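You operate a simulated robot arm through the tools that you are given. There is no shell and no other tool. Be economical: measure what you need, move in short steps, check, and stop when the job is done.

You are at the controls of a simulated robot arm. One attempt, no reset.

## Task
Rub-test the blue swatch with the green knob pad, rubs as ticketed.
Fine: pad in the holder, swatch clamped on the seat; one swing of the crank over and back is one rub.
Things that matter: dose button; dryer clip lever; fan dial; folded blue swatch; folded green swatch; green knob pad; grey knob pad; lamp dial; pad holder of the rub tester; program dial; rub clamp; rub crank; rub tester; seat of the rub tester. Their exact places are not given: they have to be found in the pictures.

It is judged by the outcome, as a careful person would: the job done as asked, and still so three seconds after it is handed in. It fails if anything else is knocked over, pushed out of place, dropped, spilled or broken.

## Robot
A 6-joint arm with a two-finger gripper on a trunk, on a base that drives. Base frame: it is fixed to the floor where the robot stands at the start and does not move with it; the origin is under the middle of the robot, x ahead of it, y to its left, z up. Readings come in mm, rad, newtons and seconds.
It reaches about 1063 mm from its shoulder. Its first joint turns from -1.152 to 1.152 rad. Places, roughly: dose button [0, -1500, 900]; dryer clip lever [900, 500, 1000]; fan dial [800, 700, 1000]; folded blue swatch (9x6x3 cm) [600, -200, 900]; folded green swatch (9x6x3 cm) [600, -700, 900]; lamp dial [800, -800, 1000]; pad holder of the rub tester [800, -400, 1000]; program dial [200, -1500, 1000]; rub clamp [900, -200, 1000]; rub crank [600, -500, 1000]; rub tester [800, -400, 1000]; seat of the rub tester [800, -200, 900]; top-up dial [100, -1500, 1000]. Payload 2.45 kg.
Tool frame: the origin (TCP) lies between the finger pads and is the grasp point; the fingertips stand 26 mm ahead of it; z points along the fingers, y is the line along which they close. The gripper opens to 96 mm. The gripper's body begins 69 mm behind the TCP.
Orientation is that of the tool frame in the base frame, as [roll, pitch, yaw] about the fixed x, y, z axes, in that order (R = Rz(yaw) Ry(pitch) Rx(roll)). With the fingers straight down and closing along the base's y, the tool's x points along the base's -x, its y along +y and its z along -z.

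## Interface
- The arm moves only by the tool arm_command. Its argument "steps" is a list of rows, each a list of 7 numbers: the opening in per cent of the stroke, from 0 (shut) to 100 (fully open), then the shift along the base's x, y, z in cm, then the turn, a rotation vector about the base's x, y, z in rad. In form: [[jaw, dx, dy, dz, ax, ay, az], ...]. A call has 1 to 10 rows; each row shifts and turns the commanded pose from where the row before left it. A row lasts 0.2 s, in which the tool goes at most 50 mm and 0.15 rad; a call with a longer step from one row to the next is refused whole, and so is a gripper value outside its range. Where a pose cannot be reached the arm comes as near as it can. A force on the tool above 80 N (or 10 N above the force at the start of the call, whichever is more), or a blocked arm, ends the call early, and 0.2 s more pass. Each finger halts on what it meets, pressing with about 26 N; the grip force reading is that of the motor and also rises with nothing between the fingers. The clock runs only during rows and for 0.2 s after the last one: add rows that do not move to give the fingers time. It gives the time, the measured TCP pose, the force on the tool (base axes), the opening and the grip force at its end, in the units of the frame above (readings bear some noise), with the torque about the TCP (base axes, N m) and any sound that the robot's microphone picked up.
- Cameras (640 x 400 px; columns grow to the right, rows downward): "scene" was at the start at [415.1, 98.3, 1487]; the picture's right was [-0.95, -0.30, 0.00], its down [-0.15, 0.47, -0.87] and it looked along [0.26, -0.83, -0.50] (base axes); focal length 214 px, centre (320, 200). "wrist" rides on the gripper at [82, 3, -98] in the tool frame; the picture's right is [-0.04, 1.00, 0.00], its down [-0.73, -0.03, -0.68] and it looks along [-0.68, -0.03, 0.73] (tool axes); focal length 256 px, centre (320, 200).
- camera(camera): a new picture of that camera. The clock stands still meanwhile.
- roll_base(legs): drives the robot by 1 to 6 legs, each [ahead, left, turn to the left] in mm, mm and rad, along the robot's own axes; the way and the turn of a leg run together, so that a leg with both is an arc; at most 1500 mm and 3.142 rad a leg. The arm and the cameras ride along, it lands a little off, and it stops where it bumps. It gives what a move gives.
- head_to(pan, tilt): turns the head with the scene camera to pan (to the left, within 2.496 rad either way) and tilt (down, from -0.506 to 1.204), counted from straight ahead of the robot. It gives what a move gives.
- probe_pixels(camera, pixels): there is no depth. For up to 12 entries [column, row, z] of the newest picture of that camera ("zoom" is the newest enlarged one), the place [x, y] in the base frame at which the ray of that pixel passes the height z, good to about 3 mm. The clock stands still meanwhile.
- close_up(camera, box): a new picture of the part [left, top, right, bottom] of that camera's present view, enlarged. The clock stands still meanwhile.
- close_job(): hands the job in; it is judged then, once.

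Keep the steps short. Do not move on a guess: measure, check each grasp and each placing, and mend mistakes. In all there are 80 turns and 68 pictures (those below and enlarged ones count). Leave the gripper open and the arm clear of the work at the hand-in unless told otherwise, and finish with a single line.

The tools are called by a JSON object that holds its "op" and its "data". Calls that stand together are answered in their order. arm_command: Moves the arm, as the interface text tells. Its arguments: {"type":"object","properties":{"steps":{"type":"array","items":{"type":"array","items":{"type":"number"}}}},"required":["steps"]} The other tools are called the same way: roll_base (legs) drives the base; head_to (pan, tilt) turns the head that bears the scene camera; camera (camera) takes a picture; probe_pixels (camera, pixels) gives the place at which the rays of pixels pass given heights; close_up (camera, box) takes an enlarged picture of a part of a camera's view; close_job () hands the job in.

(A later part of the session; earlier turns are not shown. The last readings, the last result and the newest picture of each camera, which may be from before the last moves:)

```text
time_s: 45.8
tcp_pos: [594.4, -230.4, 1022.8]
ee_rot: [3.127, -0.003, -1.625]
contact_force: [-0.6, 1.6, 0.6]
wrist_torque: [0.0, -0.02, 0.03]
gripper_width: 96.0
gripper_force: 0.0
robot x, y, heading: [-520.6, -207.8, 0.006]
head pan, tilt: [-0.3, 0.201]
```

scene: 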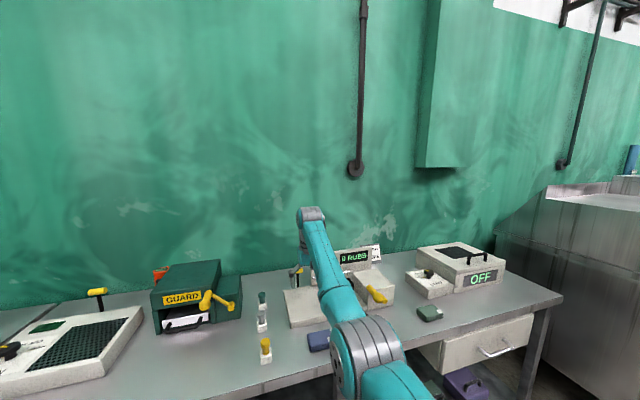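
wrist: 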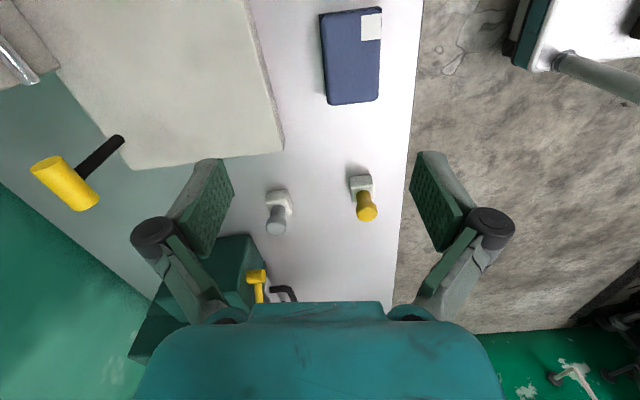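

It tracks well. Descending around the swatch (TCP to z≈910) in short steps.

{"op": "arm_command", "data": {"steps": [[100, 0, 0, -4, 0, 0, 0], [100, 0, 0, -3, 0, 0, 0], [100, 0, 0, -2.3, 0, 0, 0], [100, 0, 0, -2, 0, 0, 0], [100, 0, 0, 0, 0, 0, 0]]}}

{"op": "camera", "data": {"camera": "wrist"}}

```text
time_s: 47.0
tcp_pos: [594.4, -230.2, 912.1]
ee_rot: [3.123, -0.001, -1.624]
contact_force: [0.3, -0.1, 0.1]
wrist_torque: [-0.01, -0.01, -0.03]
gripper_width: 96.3
gripper_force: 0.1
robot x, y, heading: [-521.6, -211.5, 0.005]
head pan, tilt: [-0.3, 0.201]
```

```text
33 pictures are left
```

wrist: 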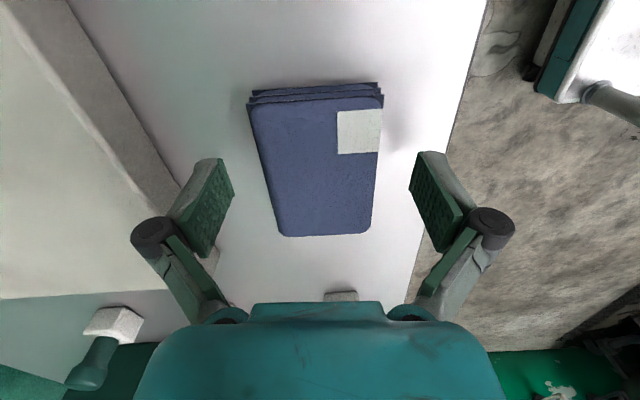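

The swatch is centred between the fingers. Closing on it.

{"op": "arm_command", "data": {"steps": [[40, 0, 0, 0, 0, 0, 0], [40, 0, 0, 0, 0, 0, 0], [40, 0, 0, 0, 0, 0, 0], [40, 0, 0, 0, 0, 0, 0]]}}

{"op": "arm_command", "data": {"steps": [[40, 0, 0, 2, 0, 0, 0], [40, 0, 0, 3, 0, 0, 0], [40, 0, 0, 3, 0, 0, 0]]}}

{"op": "camera", "data": {"camera": "wrist"}}

```text
time_s: 48.0
tcp_pos: [593.5, -231.0, 912.9]
ee_rot: [3.127, -0.002, -1.625]
contact_force: [0.6, 0.1, 6.9]
wrist_torque: [-0.02, -0.07, 0.12]
gripper_width: 57.4
gripper_force: 26.0
robot x, y, heading: [-522.8, -210.4, 0.008]
head pan, tilt: [-0.3, 0.201]
```

```text
time_s: 48.8
tcp_pos: [592.1, -230.7, 995.6]
ee_rot: [3.124, -0.003, -1.625]
contact_force: [0.1, 0.3, -1.6]
wrist_torque: [0.0, 0.01, 0.02]
gripper_width: 57.1
gripper_force: 25.7
robot x, y, heading: [-523.7, -210.8, 0.003]
head pan, tilt: [-0.3, 0.201]
```

```text
32 pictures are left
```

wrist: 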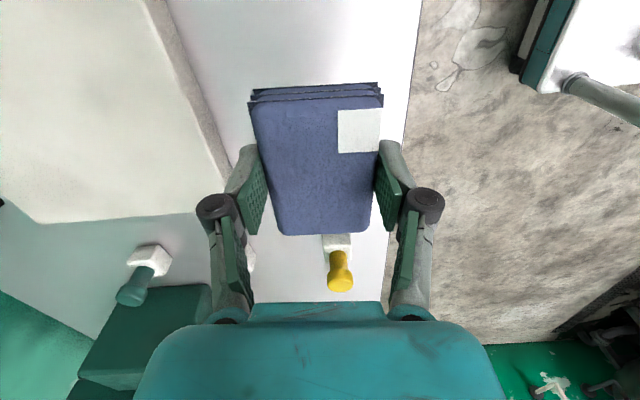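

The swatch is held (57 mm). I'll drive toward the tester partway, then look to measure the cup and clamp.

{"op": "roll_base", "data": {"legs": [[150, 29, 0]]}}

{"op": "head_to", "data": {"pan": -0.45, "tilt": 0.5}}

{"op": "camera", "data": {"camera": "scene"}}

{"op": "camera", "data": {"camera": "wrist"}}

```text
time_s: 50.1
tcp_pos: [742.5, -197.7, 994.8]
ee_rot: [3.124, -0.002, -1.625]
contact_force: [0.1, -1.1, -1.1]
wrist_torque: [-0.01, -0.02, 0.01]
gripper_width: 57.1
gripper_force: 26.6
robot x, y, heading: [-370.2, -180.1, 0.006]
head pan, tilt: [-0.3, 0.201]
```

```text
time_s: 50.9
tcp_pos: [743.0, -198.0, 995.5]
ee_rot: [3.124, -0.003, -1.625]
contact_force: [0.3, -0.3, 0.3]
wrist_torque: [0.02, 0.0, -0.03]
gripper_width: 57.2
gripper_force: 26.5
robot x, y, heading: [-374.4, -181.4, 0.005]
head pan, tilt: [-0.45, 0.499]
```

```text
31 pictures are left
```

scene: 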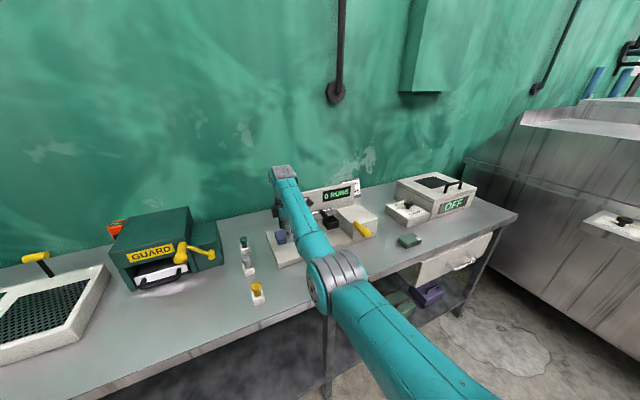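

```text
30 pictures are left
```

wrist: 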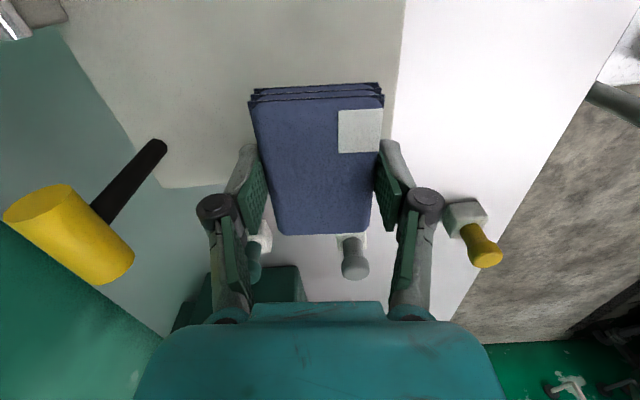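

{"op": "close_up", "data": {"camera": "scene", "box": [260, 172, 388, 252]}}

{"op": "probe_pixels", "data": {"camera": "wrist", "pixels": [[70, 235, 980], [70, 235, 990], [70, 235, 1000], [160, 147, 907], [160, 147, 920], [160, 147, 890], [130, 183, 907], [404, 10, 907], [65, 20, 907]]}}

```text
5.00 times, centred on (324, 212) of scene
```

zoom: 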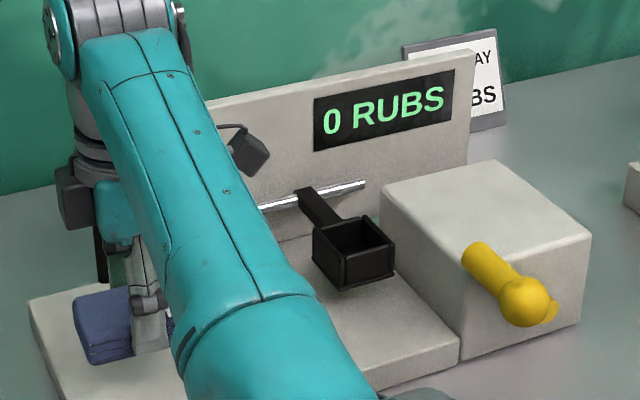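

```text
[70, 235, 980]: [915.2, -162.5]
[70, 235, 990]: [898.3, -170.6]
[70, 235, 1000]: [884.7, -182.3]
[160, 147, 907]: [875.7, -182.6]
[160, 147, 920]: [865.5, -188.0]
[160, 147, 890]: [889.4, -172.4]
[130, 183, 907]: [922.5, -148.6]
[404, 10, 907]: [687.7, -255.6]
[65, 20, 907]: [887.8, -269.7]
```

Crossing this with the earlier view, the clamp is a hovering plunger: bottom about (840,−202,948), yellow T at (852,−201,1020). Now I'll probe the cup, crank and plate in the scene zoom.

{"op": "probe_pixels", "data": {"camera": "zoom", "pixels": [[312, 230, 960], [343, 289, 920], [343, 289, 930], [395, 275, 920], [393, 243, 960], [343, 257, 960], [360, 218, 960], [458, 348, 907], [30, 300, 907], [265, 207, 980], [362, 185, 980], [525, 300, 980]]}}

{"op": "close_up", "data": {"camera": "wrist", "box": [0, 100, 300, 300]}}

```text
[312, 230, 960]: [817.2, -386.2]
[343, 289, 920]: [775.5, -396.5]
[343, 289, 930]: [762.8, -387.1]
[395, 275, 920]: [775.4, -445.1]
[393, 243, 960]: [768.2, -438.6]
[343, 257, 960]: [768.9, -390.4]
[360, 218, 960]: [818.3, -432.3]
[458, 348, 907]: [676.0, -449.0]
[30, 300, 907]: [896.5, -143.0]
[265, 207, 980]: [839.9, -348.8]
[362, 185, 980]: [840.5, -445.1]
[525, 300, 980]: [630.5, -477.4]
```

```text
2.00 times, centred on (150, 200) of wrist
```

zoom: 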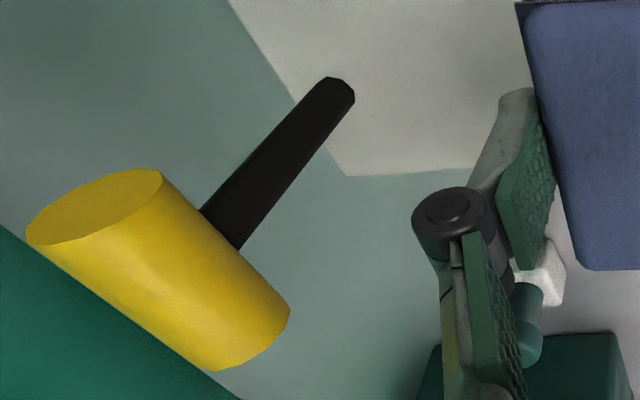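

I'll re-probe with better pixels: plate corner (162.5,188.5), rod tip (159,144), rod–T junction (110,208).

{"op": "probe_pixels", "data": {"camera": "wrist", "pixels": [[162.5, 188.5, 890], [162.5, 188.5, 907], [162.5, 188.5, 920], [159, 144, 907], [159, 144, 930], [159, 144, 950], [70, 235, 1010], [70, 235, 1020], [110, 208, 1000], [110, 208, 1010]]}}

```text
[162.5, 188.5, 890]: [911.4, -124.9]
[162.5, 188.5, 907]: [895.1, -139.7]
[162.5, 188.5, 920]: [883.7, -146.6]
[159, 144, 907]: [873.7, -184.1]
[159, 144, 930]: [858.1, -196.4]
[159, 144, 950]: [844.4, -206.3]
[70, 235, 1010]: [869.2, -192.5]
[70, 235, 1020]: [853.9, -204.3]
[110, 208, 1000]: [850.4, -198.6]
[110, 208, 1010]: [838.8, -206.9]
```

Confirmed: plate top z 907; the lever's lower end is about (850,−202,942) and the T at (857,−202,1018). It seems to be hinged low so it can swing forward over the swatch. Cup centre is about (793,−412). I'll place the swatch near (787,−202): base ahead 44, square up, then check.

{"op": "roll_base", "data": {"legs": [[44, -4, 0]]}}

{"op": "arm_command", "data": {"steps": [[40, 0, 0, 0, 0, 0, 0.054], [40, 0, 0, 0, 0, 0, 0]]}}

{"op": "camera", "data": {"camera": "scene"}}

```text
time_s: 51.8
tcp_pos: [787.5, -202.5, 995.7]
ee_rot: [3.123, -0.002, -1.625]
contact_force: [0.3, -0.6, -0.6]
wrist_torque: [0.0, -0.03, 0.0]
gripper_width: 57.1
gripper_force: 25.9
robot x, y, heading: [-327.7, -187.9, 0.007]
head pan, tilt: [-0.45, 0.499]
```

```text
time_s: 52.4
tcp_pos: [787.3, -201.2, 995.2]
ee_rot: [3.124, -0.003, -1.571]
contact_force: [-0.5, 0.7, -0.3]
wrist_torque: [0.0, -0.03, -0.02]
gripper_width: 56.8
gripper_force: 26.0
robot x, y, heading: [-324.8, -184.5, 0.014]
head pan, tilt: [-0.45, 0.499]
```

```text
27 pictures are left
```

scene: 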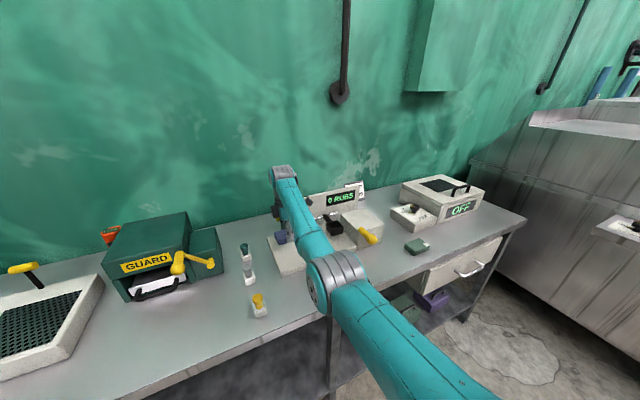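

Position is right. Lowering the swatch onto the seat.

{"op": "arm_command", "data": {"steps": [[40, 0, 0, -2.5, 0, 0, 0], [40, 0, 0, -1.5, 0, 0, 0], [40, 0, 0, -0.8, 0, 0, 0], [40, 0, 0, -0.4, 0, 0, 0], [40, 0, 0, 0, 0, 0, 0]]}}

{"op": "camera", "data": {"camera": "wrist"}}

```text
time_s: 53.6
tcp_pos: [788.1, -200.8, 944.1]
ee_rot: [3.125, -0.002, -1.573]
contact_force: [1.1, 0.0, -0.6]
wrist_torque: [-0.01, 0.03, -0.03]
gripper_width: 56.7
gripper_force: 26.5
robot x, y, heading: [-327.9, -183.8, 0.012]
head pan, tilt: [-0.45, 0.499]
```

```text
26 pictures are left
```

wrist: 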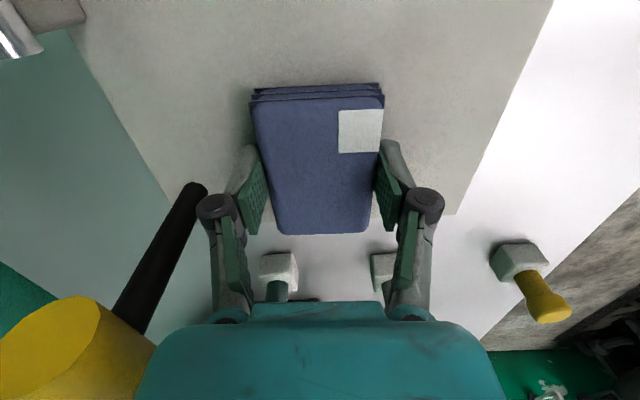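

No contact yet. Lowering in small steps until it touches.

{"op": "arm_command", "data": {"steps": [[40, 0, 0, -0.2, 0, 0, 0], [40, 0, 0, 0, 0, 0, 0]]}}

{"op": "arm_command", "data": {"steps": [[40, 0, 0, -0.2, 0, 0, 0], [40, 0, 0, -0.1, 0, 0, 0]]}}

```text
time_s: 54.2
tcp_pos: [787.7, -201.5, 943.3]
ee_rot: [3.125, -0.002, -1.572]
contact_force: [0.8, 1.6, 4.7]
wrist_torque: [0.01, -0.21, 0.06]
gripper_width: 57.2
gripper_force: 25.7
robot x, y, heading: [-324.8, -182.3, 0.008]
head pan, tilt: [-0.45, 0.499]
```

```text
time_s: 54.8
tcp_pos: [787.6, -201.4, 942.5]
ee_rot: [3.129, -0.001, -1.571]
contact_force: [-2.0, 3.8, 29.3]
wrist_torque: [0.06, 0.01, 0.1]
gripper_width: 57.1
gripper_force: 26.5
robot x, y, heading: [-329.5, -185.2, 0.01]
head pan, tilt: [-0.45, 0.499]
```

Seated (29 N upward at z 942.5, as computed). I'll open just to 68% to stay clear of the lever, then rise.

{"op": "arm_command", "data": {"steps": [[68, 0, 0, 0.2, 0, 0, 0], [68, 0, 0, 0, 0, 0, 0], [68, 0, 0, 2, 0, 0, 0], [68, 0, 0, 4, 0, 0, 0], [68, 0, 0, 4.5, 0, 0, 0], [68, 0, 0, 4, 0, 0, 0]]}}

{"op": "camera", "data": {"camera": "wrist"}}

```text
time_s: 56.2
tcp_pos: [788.6, -202.6, 1081.2]
ee_rot: [3.124, -0.001, -1.571]
contact_force: [-0.3, 0.0, -0.5]
wrist_torque: [-0.05, 0.02, 0.0]
gripper_width: 65.3
gripper_force: 0.1
robot x, y, heading: [-327.4, -183.2, 0.01]
head pan, tilt: [-0.45, 0.499]
```

```text
25 pictures are left
```

wrist: 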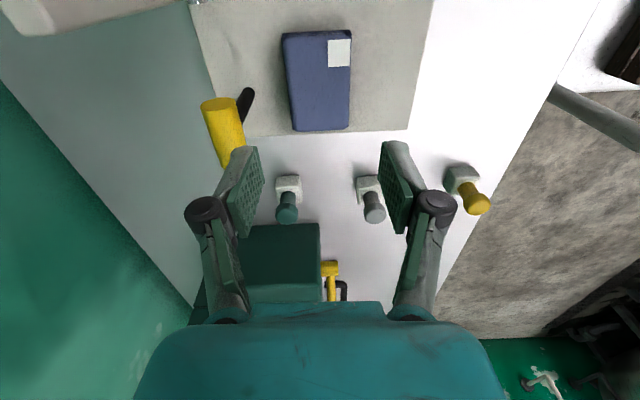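

The swatch sits on the seat. With this high view I'll re-measure the lever: T (222,122), rod tip (247,96), swatch corners.

{"op": "probe_pixels", "data": {"camera": "wrist", "pixels": [[217, 122, 1000], [217, 122, 1010], [217, 122, 1020], [217, 122, 1030], [247, 94, 920], [247, 94, 940], [247, 94, 950], [283, 35, 937], [349, 32, 937], [350, 126, 937], [294, 131, 937]]}}

{"op": "close_up", "data": {"camera": "wrist", "box": [170, 20, 370, 145]}}

```text
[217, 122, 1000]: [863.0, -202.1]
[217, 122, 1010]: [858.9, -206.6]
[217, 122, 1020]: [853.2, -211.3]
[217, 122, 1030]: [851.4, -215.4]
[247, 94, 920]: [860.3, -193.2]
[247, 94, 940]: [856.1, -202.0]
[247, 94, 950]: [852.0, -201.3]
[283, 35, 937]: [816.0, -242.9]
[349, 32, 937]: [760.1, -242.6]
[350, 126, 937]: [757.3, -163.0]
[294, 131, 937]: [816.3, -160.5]
```

```text
3.20 times, centred on (270, 82) of wrist
```

zoom: 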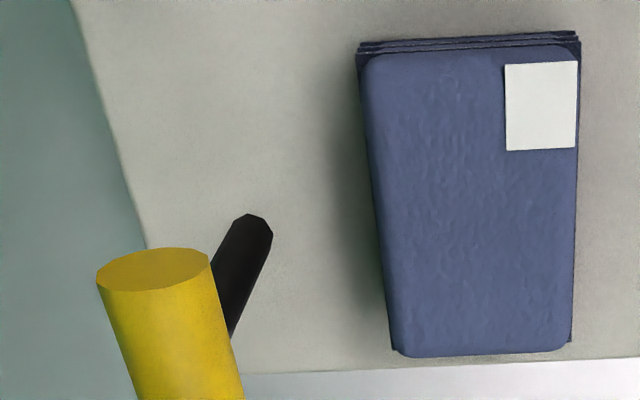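

The lever is upright: hinge about (855,−202,940), T-bar along y at about (860,−203,1005). Swung forward, the T lands right over the swatch centre. I'll push it from behind with shut fingers. First I'll check wall clearance by probing the bench/wall line.

{"op": "probe_pixels", "data": {"camera": "wrist", "pixels": [[100, 200, 877], [60, 155, 877], [190, 303, 877]]}}

{"op": "roll_base", "data": {"legs": [[104, 0, 0]]}}

{"op": "arm_command", "data": {"steps": [[0, 0, 0, 0, 0, 0, 0], [0, 0, 0, 0, 0, 0, 0], [0, 0, 0, 0, 0, 0, 0]]}}

{"op": "camera", "data": {"camera": "wrist"}}

```text
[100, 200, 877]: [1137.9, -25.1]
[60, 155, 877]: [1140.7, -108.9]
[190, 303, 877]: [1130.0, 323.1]
```

```text
time_s: 57.4
tcp_pos: [895.6, -201.2, 1081.9]
ee_rot: [3.125, -0.002, -1.568]
contact_force: [1.3, 0.2, 0.2]
wrist_torque: [-0.02, 0.01, 0.02]
gripper_width: 65.3
gripper_force: 0.1
robot x, y, heading: [-221.2, -186.9, 0.007]
head pan, tilt: [-0.45, 0.499]
```

```text
time_s: 58.2
tcp_pos: [894.6, -201.2, 1081.6]
ee_rot: [3.124, -0.002, -1.57]
contact_force: [-0.2, 0.6, 0.0]
wrist_torque: [-0.01, 0.0, -0.04]
gripper_width: 0.1
gripper_force: 25.9
robot x, y, heading: [-219.5, -183.7, 0.005]
head pan, tilt: [-0.45, 0.499]
```

```text
23 pictures are left
```

wrist: 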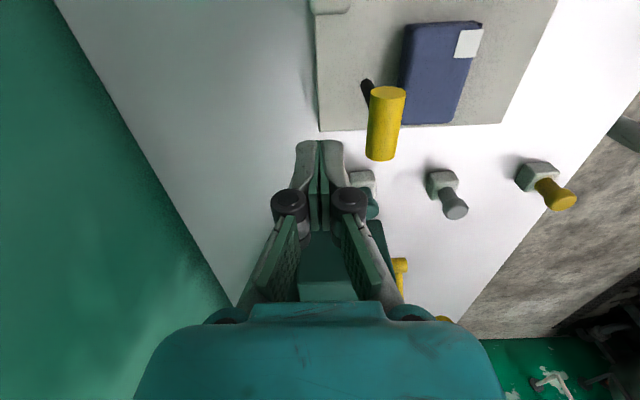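

There's clear space behind the T (wall at x≈1138). Lowering the shut fingers behind the bar.

{"op": "arm_command", "data": {"steps": [[0, 0, 0, -3, 0, 0, 0], [0, 0, 0, -2.5, 0, 0, 0], [0, 0, 0, -1, 0, 0, 0], [0, 0, 0, 0, 0, 0, 0]]}}

{"op": "roll_base", "data": {"legs": [[-55, 0, 0]]}}

{"op": "camera", "data": {"camera": "wrist"}}

```text
time_s: 59.2
tcp_pos: [893.0, -200.2, 1016.3]
ee_rot: [3.124, 0.001, -1.569]
contact_force: [0.1, -0.2, -0.2]
wrist_torque: [0.0, 0.01, -0.01]
gripper_width: 0.1
gripper_force: 26.3
robot x, y, heading: [-223.1, -179.8, 0.009]
head pan, tilt: [-0.45, 0.499]
```

```text
time_s: 60.2
tcp_pos: [837.6, -201.3, 1017.9]
ee_rot: [3.124, -0.002, -1.568]
contact_force: [0.5, -0.1, 0.8]
wrist_torque: [0.05, -0.02, -0.02]
gripper_width: 0.0
gripper_force: 26.0
robot x, y, heading: [-276.2, -183.0, 0.012]
head pan, tilt: [-0.45, 0.499]
```

```text
22 pictures are left
```

wrist: 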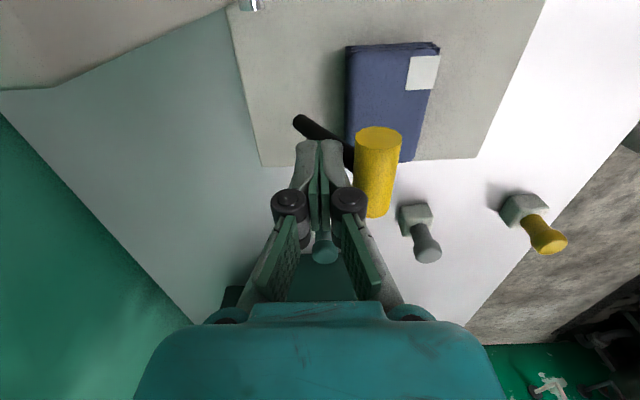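

The lever swings forward as hoped. I'll lower slightly, push 22 mm further, then rise for a top press.

{"op": "arm_command", "data": {"steps": [[0, 0, 0, -1.0, 0, 0, 0], [0, 0, 0, 0, 0, 0, 0]]}}

{"op": "roll_base", "data": {"legs": [[-22, 0, 0]]}}

{"op": "arm_command", "data": {"steps": [[0, 0, 0, 2.5, 0, 0, 0], [0, 0, 0, 3, 0, 0, 0], [0, 0, 0, 0, 0, 0, 0]]}}

{"op": "camera", "data": {"camera": "wrist"}}

```text
time_s: 60.8
tcp_pos: [839.0, -201.1, 1008.1]
ee_rot: [3.125, -0.001, -1.571]
contact_force: [0.2, -0.6, 0.0]
wrist_torque: [0.0, 0.02, 0.02]
gripper_width: 0.3
gripper_force: 26.6
robot x, y, heading: [-277.9, -185.2, 0.011]
head pan, tilt: [-0.45, 0.499]
```

```text
time_s: 61.6
tcp_pos: [815.6, -201.5, 1007.3]
ee_rot: [3.124, 0.0, -1.569]
contact_force: [0.1, -0.7, -0.3]
wrist_torque: [-0.01, 0.0, -0.02]
gripper_width: 0.2
gripper_force: 26.0
robot x, y, heading: [-300.0, -185.3, 0.011]
head pan, tilt: [-0.45, 0.499]
```

```text
time_s: 62.4
tcp_pos: [814.5, -202.8, 1062.2]
ee_rot: [3.124, -0.001, -1.571]
contact_force: [-0.5, 0.7, -0.1]
wrist_torque: [0.0, 0.0, 0.02]
gripper_width: 0.1
gripper_force: 25.9
robot x, y, heading: [-300.2, -184.3, 0.016]
head pan, tilt: [-0.45, 0.499]
```

```text
21 pictures are left
```

wrist: 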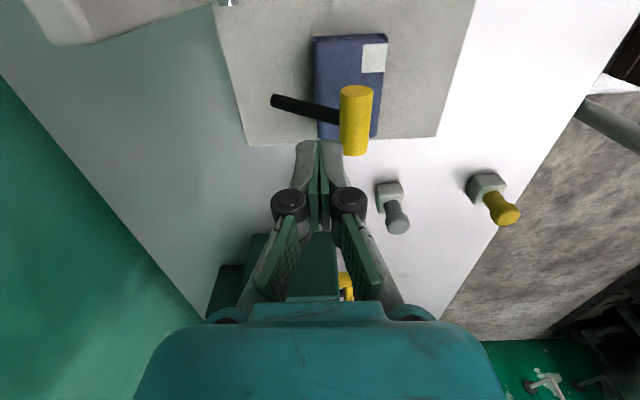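

The lever holds its angle over the swatch. I'll measure the bar position to press it from above.

{"op": "probe_pixels", "data": {"camera": "wrist", "pixels": [[355, 120, 960], [355, 120, 970], [355, 120, 980], [276, 102, 940]]}}

```text
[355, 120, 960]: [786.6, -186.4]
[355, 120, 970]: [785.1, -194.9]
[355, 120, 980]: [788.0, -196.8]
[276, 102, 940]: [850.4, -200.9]
```

Bar is at about (786,−202,~980). I'll drive back 34 mm so the fingers sit over it and press down in small steps.

{"op": "roll_base", "data": {"legs": [[-34, 0, 0]]}}

{"op": "arm_command", "data": {"steps": [[0, 0, 0, -2.5, 0, 0, 0], [0, 0, 0, -1.5, 0, 0, 0], [0, 0, 0, -1, 0, 0, 0], [0, 0, 0, -1, 0, 0, 0], [0, 0, 0, -0.5, 0, 0, 0], [0, 0, 0, -0.5, 0, 0, 0], [0, 0, 0, -0.5, 0, 0, 0], [0, 0, 0, 0, 0, 0, 0]]}}

{"op": "camera", "data": {"camera": "wrist"}}

```text
time_s: 63.2
tcp_pos: [779.9, -204.5, 1063.1]
ee_rot: [3.124, -0.002, -1.571]
contact_force: [0.0, -0.4, 0.7]
wrist_torque: [0.0, 0.0, 0.0]
gripper_width: 0.1
gripper_force: 26.2
robot x, y, heading: [-334.3, -180.9, 0.007]
head pan, tilt: [-0.45, 0.499]
```

```text
time_s: 65.0
tcp_pos: [781.7, -204.6, 1000.0]
ee_rot: [3.138, -0.003, -1.571]
contact_force: [-24.8, -7.1, 75.3]
wrist_torque: [0.76, 0.9, 0.33]
gripper_width: 0.0
gripper_force: 25.9
robot x, y, heading: [-331.8, -184.1, 0.013]
head pan, tilt: [-0.45, 0.499]
```

```text
20 pictures are left
```

wrist: 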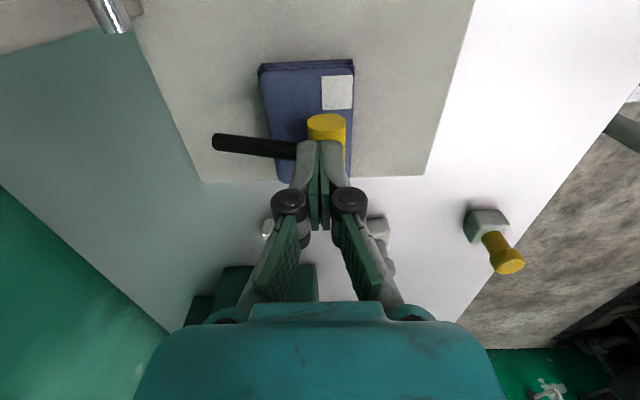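

It stopped firmly at 75 N with the bar top at z≈974, which looks like the lever's end stop. I'll lift off and look.

{"op": "arm_command", "data": {"steps": [[0, 0, 0, 1.5, 0, 0, 0], [0, 0, 0, 3, 0, 0, 0], [0, 0, 0, 4, 0, 0, 0], [0, 0, 0, 0, 0, 0, 0]]}}

{"op": "camera", "data": {"camera": "wrist"}}

```text
time_s: 66.0
tcp_pos: [781.2, -204.6, 1071.4]
ee_rot: [3.123, -0.002, -1.57]
contact_force: [1.4, -0.4, -0.1]
wrist_torque: [0.03, 0.04, 0.02]
gripper_width: 0.0
gripper_force: 25.7
robot x, y, heading: [-331.7, -183.3, 0.01]
head pan, tilt: [-0.45, 0.499]
```

```text
19 pictures are left
```

wrist: 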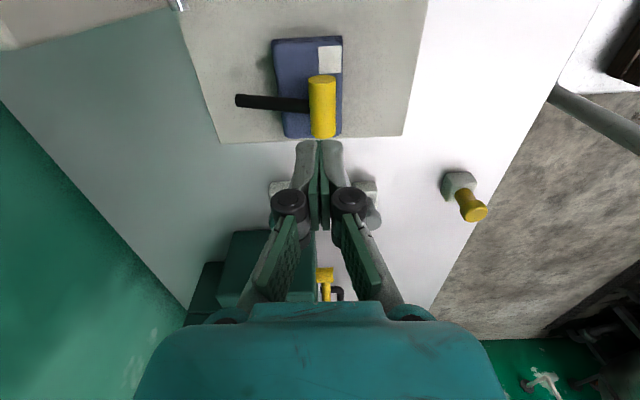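

The lever is down across the swatch and stays. Next is the green pad: drive toward (833,−42), turn the gripper back to close along y, and look.

{"op": "roll_base", "data": {"legs": [[50, 162, 0]]}}

{"op": "arm_command", "data": {"steps": [[60, 0, 0, 0, 0, 0, -0.149], [60, 0, 0, 0, 0, 0, -0.149], [60, 0, 0, 0, 0, 0, -0.149], [60, 0, 0, 0, 0, 0, -0.149], [60, 0, 0, 0, 0, 0, -0.149], [60, 0, 0, 0, 0, 0, -0.149], [60, 0, 0, 0, 0, 0, -0.149], [60, 0, 0, 0, 0, 0, -0.149], [60, 0, 0, 0, 0, 0, -0.149], [60, 0, 0, 0, 0, 0, -0.149]]}}

{"op": "camera", "data": {"camera": "wrist"}}

```text
time_s: 67.5
tcp_pos: [829.6, -52.6, 1073.0]
ee_rot: [3.123, 0.0, -1.575]
contact_force: [-0.1, 0.9, -0.6]
wrist_torque: [-0.03, -0.01, -0.02]
gripper_width: 0.0
gripper_force: 26.0
robot x, y, heading: [-285.3, -26.7, -0.0]
head pan, tilt: [-0.45, 0.499]
```

```text
time_s: 69.7
tcp_pos: [828.7, -51.7, 1070.9]
ee_rot: [3.125, -0.001, -3.072]
contact_force: [0.5, -0.4, 0.1]
wrist_torque: [-0.02, 0.0, 0.0]
gripper_width: 57.3
gripper_force: 0.0
robot x, y, heading: [-282.7, -27.7, 0.005]
head pan, tilt: [-0.45, 0.499]
```

```text
18 pictures are left
```

wrist: 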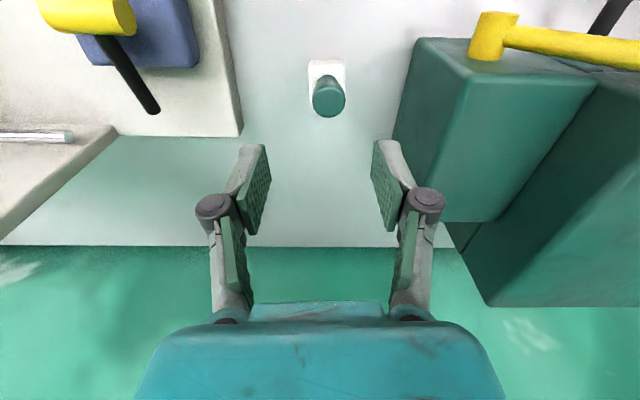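

I'll measure the pad here: knob top (329,104) at z 950, block near edge.

{"op": "probe_pixels", "data": {"camera": "wrist", "pixels": [[329, 104, 940], [329, 104, 950], [313, 97, 945], [345, 97, 945], [309, 61, 905], [345, 61, 905], [410, 45, 990], [415, 38, 1010]]}}

{"op": "close_up", "data": {"camera": "wrist", "box": [280, 40, 376, 130]}}

```text
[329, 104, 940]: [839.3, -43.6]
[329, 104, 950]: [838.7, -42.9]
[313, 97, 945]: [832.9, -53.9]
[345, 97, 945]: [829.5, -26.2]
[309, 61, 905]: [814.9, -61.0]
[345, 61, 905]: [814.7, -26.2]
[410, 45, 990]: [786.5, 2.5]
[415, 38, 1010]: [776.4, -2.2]
```

```text
4.44 times, centred on (328, 85) of wrist
```

zoom: 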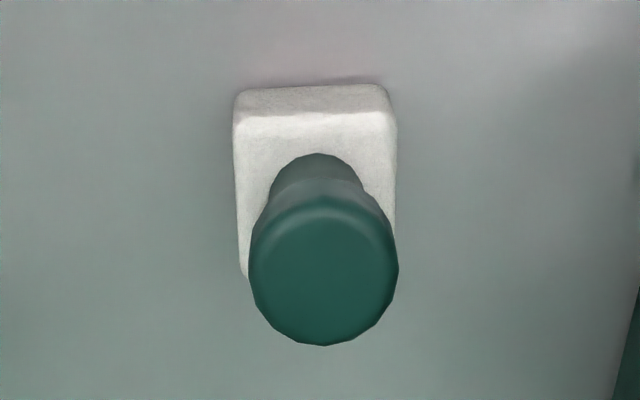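

Pad centre is about (835,−43). I'll check how close the green box's side is: bottom corner (415,38), top corner (470,80).

{"op": "probe_pixels", "data": {"camera": "wrist", "pixels": [[415, 38, 877], [470, 80, 950], [470, 80, 980], [470, 80, 1000], [470, 80, 1020], [445, 220, 980], [445, 220, 1000]]}}

```text
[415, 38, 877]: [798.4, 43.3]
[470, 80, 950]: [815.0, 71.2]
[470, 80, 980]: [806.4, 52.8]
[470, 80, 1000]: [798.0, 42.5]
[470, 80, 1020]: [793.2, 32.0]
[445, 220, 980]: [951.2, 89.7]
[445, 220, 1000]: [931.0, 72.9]
```

The box is at y≥43, so there's ample room. Centring over the knob and descending to z≈939.

{"op": "arm_command", "data": {"steps": [[60, 0.6, 0.9, -2, 0, 0, -0.07], [60, 0, 0, -4, 0, 0, 0], [60, 0, 0, -3, 0, 0, 0], [60, 0, 0, -2, 0, 0, 0], [60, 0, 0, -1, 0, 0, 0], [60, 0, 0, -1, 0, 0, 0], [60, 0, 0, 0, 0, 0, 0]]}}

{"op": "camera", "data": {"camera": "wrist"}}

```text
time_s: 71.3
tcp_pos: [834.5, -43.7, 941.7]
ee_rot: [3.126, -0.001, -3.138]
contact_force: [-1.0, 0.4, 0.3]
wrist_torque: [-0.02, 0.0, 0.02]
gripper_width: 57.4
gripper_force: 0.0
robot x, y, heading: [-286.7, -28.1, 0.005]
head pan, tilt: [-0.45, 0.499]
```

```text
16 pictures are left
```

wrist: 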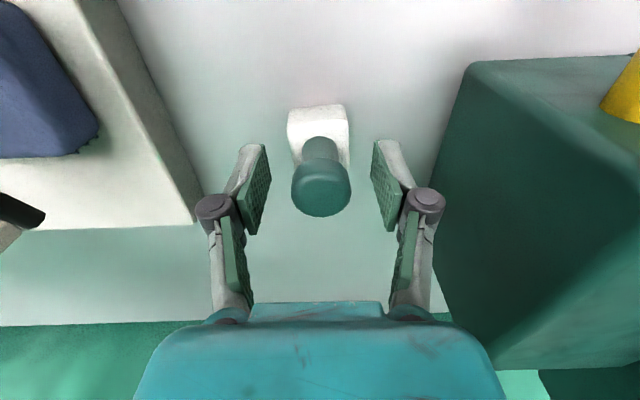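

The knob is right at the grasp point (321,188). Closing, then lifting.

{"op": "arm_command", "data": {"steps": [[15, 0, 0, 0, 0, 0, 0], [15, 0, 0, 0, 0, 0, 0], [15, 0, 0, 0, 0, 0, 0], [15, 0, 0, 0, 0, 0, 0]]}}

{"op": "arm_command", "data": {"steps": [[15, 0, 0, 2, 0, 0, 0], [15, 0, 0, 4, 0, 0, 0], [15, 0, 0, 4, 0, 0, 0], [15, 0, 0, 3, 0, 0, 0], [15, 0, 0, 0, 0, 0, 0]]}}

```text
time_s: 72.3
tcp_pos: [833.5, -43.4, 943.4]
ee_rot: [3.124, -0.002, -3.14]
contact_force: [-0.7, 0.9, 0.9]
wrist_torque: [-0.03, 0.01, 0.0]
gripper_width: 27.2
gripper_force: 25.7
robot x, y, heading: [-287.2, -23.8, 0.001]
head pan, tilt: [-0.45, 0.499]
```

```text
time_s: 73.5
tcp_pos: [830.9, -44.6, 1073.0]
ee_rot: [3.126, -0.003, -3.139]
contact_force: [1.1, -0.8, -1.2]
wrist_torque: [0.01, 0.02, 0.01]
gripper_width: 27.3
gripper_force: 26.0
robot x, y, heading: [-286.0, -26.8, 0.004]
head pan, tilt: [-0.45, 0.499]
```

The pad is held (27 mm grip) and lifted clear. Driving to above the cup at (793,−412).

{"op": "roll_base", "data": {"legs": [[-38, 0, 0], [0, -360, 0]]}}

{"op": "camera", "data": {"camera": "wrist"}}

{"op": "camera", "data": {"camera": "scene"}}

```text
time_s: 76.3
tcp_pos: [792.2, -421.4, 1073.4]
ee_rot: [3.124, -0.001, 3.134]
contact_force: [-0.1, -0.2, -0.7]
wrist_torque: [-0.01, -0.02, -0.01]
gripper_width: 27.3
gripper_force: 25.9
robot x, y, heading: [-324.4, -388.5, -0.009]
head pan, tilt: [-0.45, 0.499]
```

```text
15 pictures are left
```

wrist: 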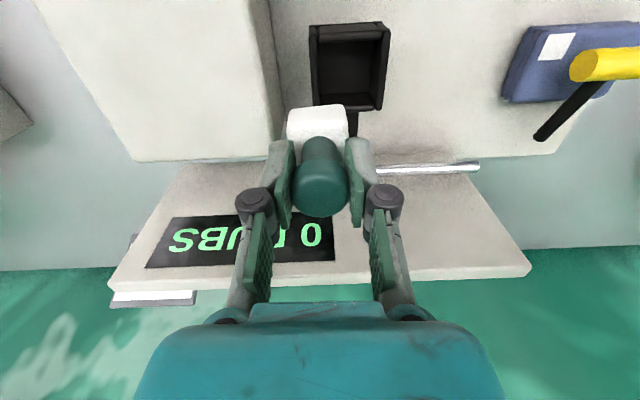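

```text
14 pictures are left
```

scene: 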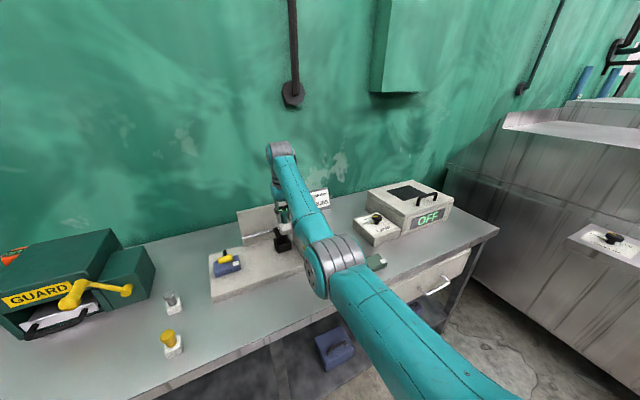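

The cup (dark box) is visible at (350,65). I'll probe its rim and zoom on the ticket at (320,198).

{"op": "probe_pixels", "data": {"camera": "wrist", "pixels": [[309, 27, 960], [389, 23, 960], [383, 109, 960], [309, 27, 970], [389, 23, 970], [383, 109, 970], [309, 27, 950], [389, 23, 950], [383, 109, 950], [316, 38, 960], [380, 36, 960], [375, 97, 960]]}}

{"op": "close_up", "data": {"camera": "scene", "box": [300, 180, 340, 215]}}

{"op": "close_up", "data": {"camera": "wrist", "box": [270, 0, 430, 120]}}

```text
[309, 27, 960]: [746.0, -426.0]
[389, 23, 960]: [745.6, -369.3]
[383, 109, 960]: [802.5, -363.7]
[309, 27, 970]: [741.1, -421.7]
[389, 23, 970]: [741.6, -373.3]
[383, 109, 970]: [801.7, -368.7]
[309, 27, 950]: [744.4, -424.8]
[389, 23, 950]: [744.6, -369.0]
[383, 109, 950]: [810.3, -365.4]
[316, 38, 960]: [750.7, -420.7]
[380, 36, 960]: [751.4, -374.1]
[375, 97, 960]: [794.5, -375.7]
```

```text
11.43 times, centred on (320, 198) of scene
```

zoom: 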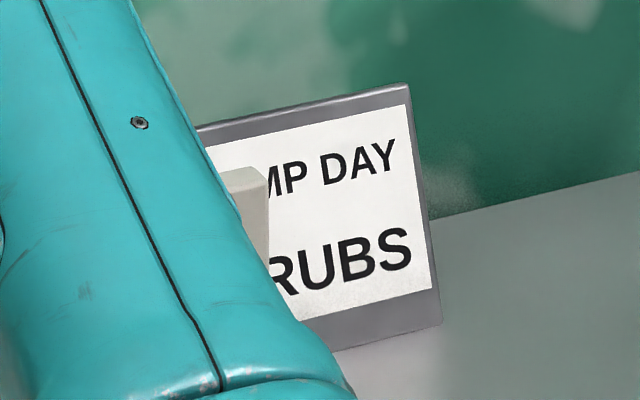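

```text
3.33 times, centred on (350, 60) of wrist
```

zoom: 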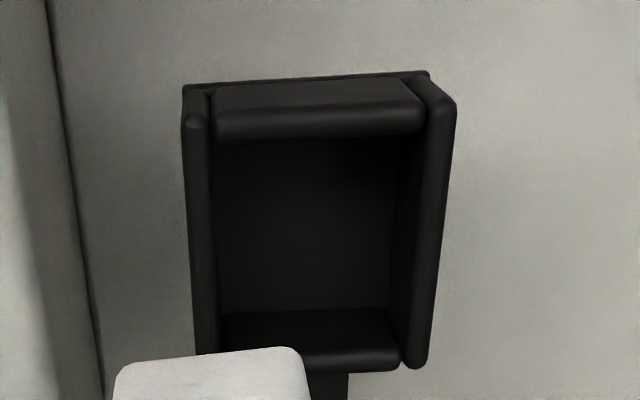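

The ticket reads "…MP DAY / ? RUBS"; the first digit is still hidden here, though earlier frames showed 3. Crossing views gives the cup rim at z≈973. I'll probe the inner rim corners at that height.

{"op": "probe_pixels", "data": {"camera": "wrist", "pixels": [[317.6, 41, 973], [380, 41, 973], [374, 105, 973], [319.4, 105, 973], [317.6, 41, 973], [380, 41, 973], [374, 105, 973], [319.4, 105, 973], [322, 97, 940], [370, 94, 940]]}}

```text
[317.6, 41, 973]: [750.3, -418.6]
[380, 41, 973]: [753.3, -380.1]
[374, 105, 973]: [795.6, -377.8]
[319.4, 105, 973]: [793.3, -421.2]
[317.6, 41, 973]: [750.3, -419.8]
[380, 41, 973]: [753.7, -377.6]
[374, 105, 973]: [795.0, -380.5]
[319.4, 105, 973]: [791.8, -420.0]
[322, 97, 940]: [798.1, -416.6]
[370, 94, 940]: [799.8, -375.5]
```

Inner opening is about 42×41, centred at (773,−399.5). Base shift −20, +22, then fine correction by arm.

{"op": "roll_base", "data": {"legs": [[-22, 22, 0.009]]}}

{"op": "arm_command", "data": {"steps": [[15, 0, 0, -1.5, 0, 0, 0], [15, 0, 0, 0, 0, 0, 0]]}}

```text
time_s: 77.1
tcp_pos: [772.0, -388.6, 1072.1]
ee_rot: [3.126, -0.002, -3.14]
contact_force: [-0.3, -0.5, -0.6]
wrist_torque: [0.02, 0.01, 0.02]
gripper_width: 27.5
gripper_force: 25.9
robot x, y, heading: [-346.3, -362.5, -0.001]
head pan, tilt: [-0.45, 0.499]
```

```text
time_s: 77.7
tcp_pos: [772.0, -389.4, 1057.7]
ee_rot: [3.125, 0.0, -3.139]
contact_force: [-0.1, 0.3, -0.2]
wrist_torque: [0.02, -0.03, 0.04]
gripper_width: 27.4
gripper_force: 25.8
robot x, y, heading: [-343.6, -367.8, -0.003]
head pan, tilt: [-0.45, 0.499]
```

Shifting 10 mm right and lowering to just above the rim, then checking.

{"op": "arm_command", "data": {"steps": [[15, 0, -1.0, -0.5, 0, 0, 0], [15, 0, 0, -0.2, 0, 0, 0], [15, 0, 0, 0, 0, 0, 0]]}}

{"op": "close_up", "data": {"camera": "wrist", "box": [240, 60, 400, 220]}}

```text
time_s: 78.5
tcp_pos: [772.0, -398.9, 1051.3]
ee_rot: [3.124, -0.002, -3.139]
contact_force: [0.2, -0.9, -0.5]
wrist_torque: [-0.01, 0.01, -0.02]
gripper_width: 27.5
gripper_force: 25.6
robot x, y, heading: [-343.4, -365.3, -0.001]
head pan, tilt: [-0.45, 0.499]
```

```text
2.50 times, centred on (320, 140) of wrist
```

zoom: 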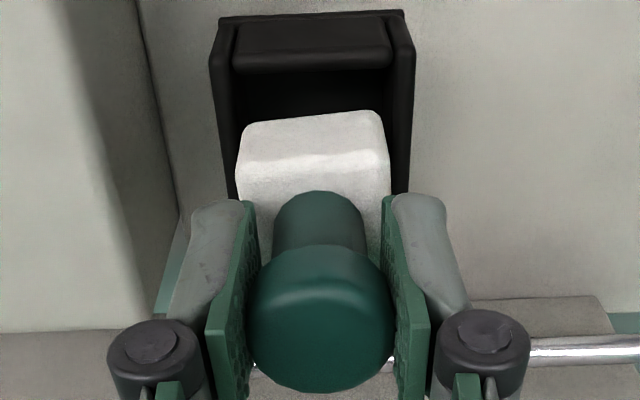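

Looks close. I'll verify the centring numerically, rim against block edges.

{"op": "probe_pixels", "data": {"camera": "zoom", "pixels": [[234, 70, 973], [393, 68, 973], [232, 60, 973], [393, 60, 973], [238, 165, 1014], [390, 165, 1014], [240, 150, 1014], [388, 150, 1014], [310, 117, 986], [312, 160, 1014], [313, 70, 973]]}}

```text
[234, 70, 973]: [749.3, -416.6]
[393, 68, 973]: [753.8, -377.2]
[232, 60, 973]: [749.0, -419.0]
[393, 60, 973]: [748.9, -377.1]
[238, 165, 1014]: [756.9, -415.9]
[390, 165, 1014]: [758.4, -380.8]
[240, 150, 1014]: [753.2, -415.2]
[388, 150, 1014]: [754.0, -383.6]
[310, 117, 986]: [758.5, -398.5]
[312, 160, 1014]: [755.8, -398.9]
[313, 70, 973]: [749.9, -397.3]
```

Centred within 1–2 mm. Lowering the pad into the cup step by step.

{"op": "arm_command", "data": {"steps": [[15, -0.1, 0.1, -1.0, 0, 0, 0], [15, 0, 0, -0.8, 0, 0, 0], [15, 0, 0, -0.8, 0, 0, 0], [15, 0, 0, -0.6, 0, 0, 0], [15, 0, 0, 0, 0, 0, 0]]}}

```text
time_s: 79.7
tcp_pos: [770.6, -396.7, 1019.3]
ee_rot: [3.124, -0.001, -3.138]
contact_force: [0.2, 0.1, -1.2]
wrist_torque: [0.02, 0.0, -0.01]
gripper_width: 27.3
gripper_force: 26.0
robot x, y, heading: [-342.9, -366.7, 0.007]
head pan, tilt: [-0.45, 0.499]
```

Pad bottom is now about z 954, inside the cup with no side force. Continuing down until it seats.

{"op": "arm_command", "data": {"steps": [[15, 0, 0, -0.4, 0, 0, 0], [15, 0, 0, -0.3, 0, 0, 0], [15, 0, 0, -0.3, 0, 0, 0], [15, 0, 0, 0, 0, 0, 0]]}}

{"op": "arm_command", "data": {"steps": [[15, 0, 0, -0.3, 0, 0, 0], [15, 0, 0, -0.2, 0, 0, 0], [15, 0, 0, 0, 0, 0, 0]]}}

```text
time_s: 80.7
tcp_pos: [770.9, -397.2, 1011.0]
ee_rot: [3.125, 0.003, -3.14]
contact_force: [1.0, -1.1, 25.0]
wrist_torque: [0.01, -0.07, -0.01]
gripper_width: 27.5
gripper_force: 25.5
robot x, y, heading: [-344.6, -362.3, -0.0]
head pan, tilt: [-0.45, 0.499]
```

```text
time_s: 81.5
tcp_pos: [769.6, -398.6, 1005.5]
ee_rot: [3.124, 0.001, -3.141]
contact_force: [1.1, 2.8, 31.5]
wrist_torque: [0.31, -0.02, -0.01]
gripper_width: 27.2
gripper_force: 26.1
robot x, y, heading: [-346.3, -367.6, -0.002]
head pan, tilt: [-0.45, 0.499]
```

Resistance is about 30 N at pad bottom z≈940. I'll look before releasing.

{"op": "close_up", "data": {"camera": "wrist", "box": [220, 60, 420, 220]}}

```text
2.50 times, centred on (320, 140) of wrist
```

zoom: 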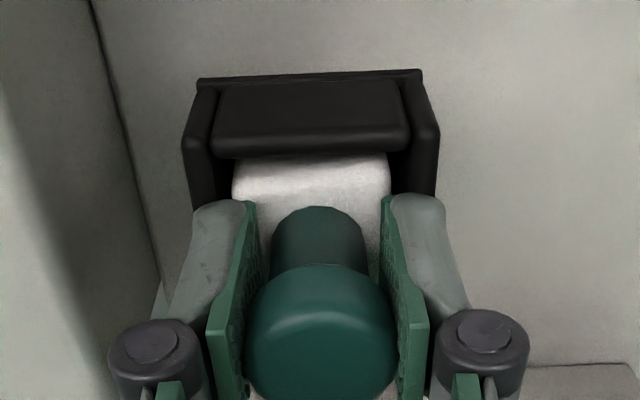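

The block is down inside the cup. Releasing gently and rising.

{"op": "arm_command", "data": {"steps": [[45, 0, 0, 0.1, 0, 0, 0], [45, 0, 0, 0, 0, 0, 0], [45, 0, 0, 1.5, 0, 0, 0], [45, 0, 0, 3, 0, 0, 0], [45, 0, 0, 4, 0, 0, 0], [45, 0, 0, 0, 0, 0, 0]]}}

{"op": "camera", "data": {"camera": "wrist"}}

```text
time_s: 82.9
tcp_pos: [772.4, -399.9, 1089.4]
ee_rot: [3.123, -0.003, -3.141]
contact_force: [0.5, 0.1, 0.0]
wrist_torque: [-0.04, 0.03, 0.0]
gripper_width: 43.2
gripper_force: 0.0
robot x, y, heading: [-344.7, -369.9, -0.003]
head pan, tilt: [-0.45, 0.499]
```

```text
9 pictures are left
```

wrist: 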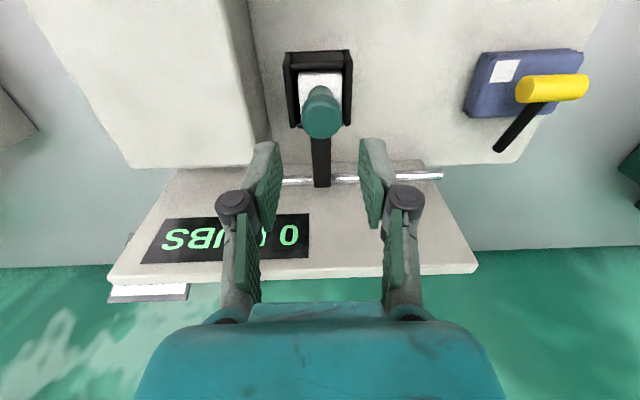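

The pad sits in the holder, the swatch is under the clamp, the display is still 0. Now the crank: I'll drive back and right for a good wrist view of it.

{"op": "roll_base", "data": {"legs": [[-190, -85, 0]]}}

{"op": "camera", "data": {"camera": "wrist"}}

```text
time_s: 84.5
tcp_pos: [584.6, -483.1, 1089.8]
ee_rot: [3.125, -0.002, -3.137]
contact_force: [0.2, -0.2, 0.3]
wrist_torque: [0.0, 0.03, 0.0]
gripper_width: 43.2
gripper_force: 0.1
robot x, y, heading: [-531.7, -448.3, 0.002]
head pan, tilt: [-0.45, 0.499]
```

```text
8 pictures are left
```

wrist: 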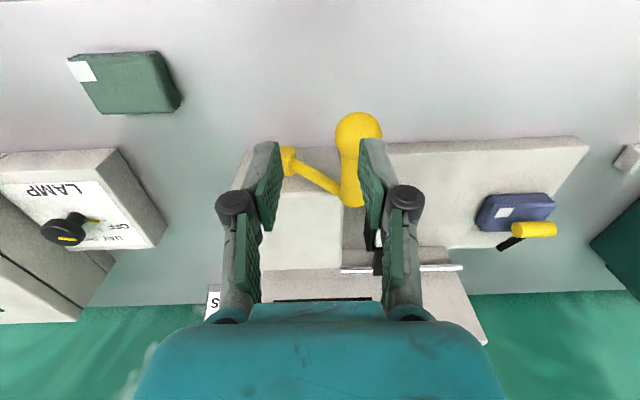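

Now the crank is clear: hub at (287,160) on the housing front, arm up-left to (350,190), handle sticking out toward me with a ball at (358,131). Probing these.

{"op": "probe_pixels", "data": {"camera": "wrist", "pixels": [[358, 131, 980], [358, 131, 1000], [358, 131, 1020], [351, 195, 980], [351, 195, 1000], [351, 195, 1020], [287, 160, 920], [287, 160, 940], [287, 160, 960], [265, 160, 877]]}}

```text
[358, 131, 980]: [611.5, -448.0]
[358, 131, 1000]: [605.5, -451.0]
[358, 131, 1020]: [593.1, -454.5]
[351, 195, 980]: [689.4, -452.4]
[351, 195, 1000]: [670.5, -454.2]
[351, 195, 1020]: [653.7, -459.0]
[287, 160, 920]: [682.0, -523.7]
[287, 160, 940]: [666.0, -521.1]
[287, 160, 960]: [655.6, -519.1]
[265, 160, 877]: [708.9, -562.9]
```

By crossing views: ball at (604,−452,1003), handle along x at about (605–668,−454,1003), hub (668,−521,938), arm radius about 93 mm, now 45° up-left. I'll cage the handle from above and swing along the arc. First, position the base.

{"op": "roll_base", "data": {"legs": [[58, -40, 0]]}}

{"op": "arm_command", "data": {"steps": [[50, 0, 3.5, 0, 0, 0, 0], [50, 0, 3.4, 0, 0, 0, 0], [50, 0, 0, 0, 0, 0, 0]]}}

{"op": "camera", "data": {"camera": "wrist"}}

```text
time_s: 85.5
tcp_pos: [643.9, -525.4, 1090.4]
ee_rot: [3.124, -0.001, -3.141]
contact_force: [0.0, 0.4, 0.4]
wrist_torque: [0.01, 0.04, 0.02]
gripper_width: 42.9
gripper_force: 0.1
robot x, y, heading: [-473.4, -493.8, 0.002]
head pan, tilt: [-0.45, 0.499]
```

```text
time_s: 86.3
tcp_pos: [642.4, -455.0, 1089.5]
ee_rot: [3.124, -0.003, -3.138]
contact_force: [-0.2, 0.5, -0.2]
wrist_torque: [-0.03, -0.01, 0.03]
gripper_width: 48.2
gripper_force: 0.0
robot x, y, heading: [-473.4, -492.3, 0.007]
head pan, tilt: [-0.45, 0.499]
```

```text
7 pictures are left
```

wrist: 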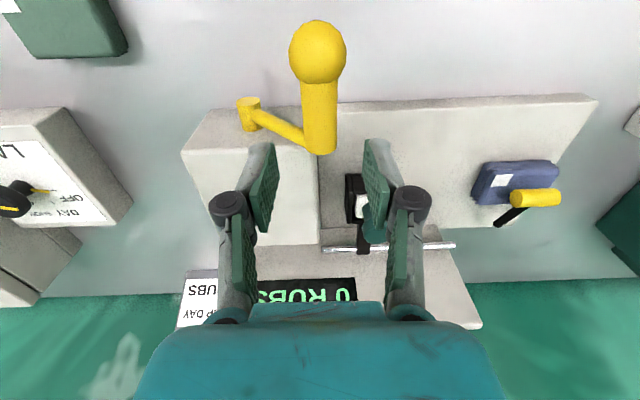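

Handle centre line is at columns 318–320. Verifying with probes at z 1003.

{"op": "probe_pixels", "data": {"camera": "wrist", "pixels": [[318, 52, 1003], [320, 110, 1003], [320, 140, 1003], [304, 110, 1003], [337, 110, 1003], [250, 118, 940]]}}

```text
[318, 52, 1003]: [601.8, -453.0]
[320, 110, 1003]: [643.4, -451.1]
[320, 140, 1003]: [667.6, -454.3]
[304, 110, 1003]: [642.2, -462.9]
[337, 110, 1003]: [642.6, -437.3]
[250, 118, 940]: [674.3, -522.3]
```

The handle is 25 mm thick and right below. Lowering around it and narrowing to a loose cage.

{"op": "arm_command", "data": {"steps": [[50, 0, 0.3, -3.5, 0, 0, 0], [50, 0, 0, -2.5, 0, 0, 0], [50, 0, 0, -1.2, 0, 0, 0], [50, 0, 0, -0.8, 0, 0, 0], [34, 0, 0, 0, 0, 0, 0], [34, 0, 0, 0, 0, 0, 0]]}}

```text
time_s: 87.8
tcp_pos: [643.0, -455.1, 1008.3]
ee_rot: [3.125, -0.003, -3.141]
contact_force: [0.4, 0.6, -0.4]
wrist_torque: [0.01, 0.03, 0.03]
gripper_width: 32.5
gripper_force: 0.0
robot x, y, heading: [-473.3, -491.7, -0.001]
head pan, tilt: [-0.45, 0.499]
```

Caged with no force. Swinging over along the arc to the mirrored position.

{"op": "arm_command", "data": {"steps": [[34, 0, -1.5, 1.3, 0, 0, 0], [34, 0, -1.7, 1.0, 0, 0, 0], [34, 0, -1.85, 0.6, 0, 0, 0], [34, 0, -1.95, 0.2, 0, 0, 0], [34, 0, -1.95, -0.2, 0, 0, 0], [34, 0, -1.85, -0.6, 0, 0, 0], [34, 0, -1.7, -1.0, 0, 0, 0], [34, 0, -1.5, -1.3, 0, 0, 0], [34, 0, -0.5, -0.5, 0, 0, 0]]}}

{"op": "camera", "data": {"camera": "wrist"}}

```text
time_s: 89.8
tcp_pos: [644.5, -598.9, 1003.2]
ee_rot: [3.124, -0.002, -3.141]
contact_force: [0.3, -0.1, 0.1]
wrist_torque: [-0.06, 0.0, -0.01]
gripper_width: 34.1
gripper_force: 0.9
robot x, y, heading: [-474.8, -493.9, -0.0]
head pan, tilt: [-0.45, 0.499]
```

```text
6 pictures are left
```

wrist: 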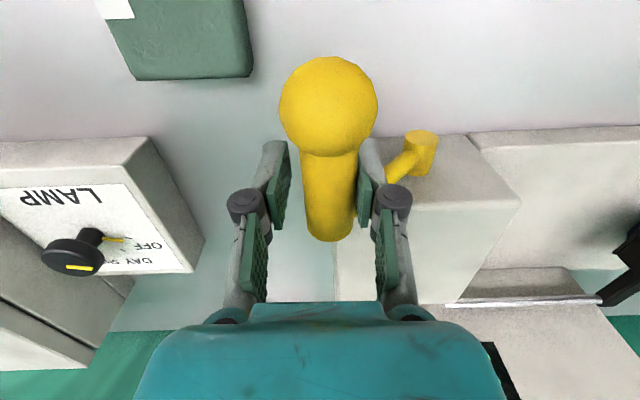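

The holder moved across with the crank. There's no end stop felt yet, so I'll push a bit further on the arc to find it.

{"op": "arm_command", "data": {"steps": [[34, 0, -0.6, -0.7, 0, 0, 0], [34, 0, -0.6, -0.8, 0, 0, 0], [34, 0, -0.5, -0.8, 0, 0, 0], [34, 0, 0, 0, 0, 0, 0]]}}

```text
time_s: 90.8
tcp_pos: [644.8, -611.1, 980.3]
ee_rot: [3.125, -0.002, -3.136]
contact_force: [7.4, 37.4, 1.5]
wrist_torque: [-0.72, 0.11, -0.39]
gripper_width: 62.0
gripper_force: 18.2
robot x, y, heading: [-475.5, -493.6, -0.002]
head pan, tilt: [-0.45, 0.499]
5 turns are left
```

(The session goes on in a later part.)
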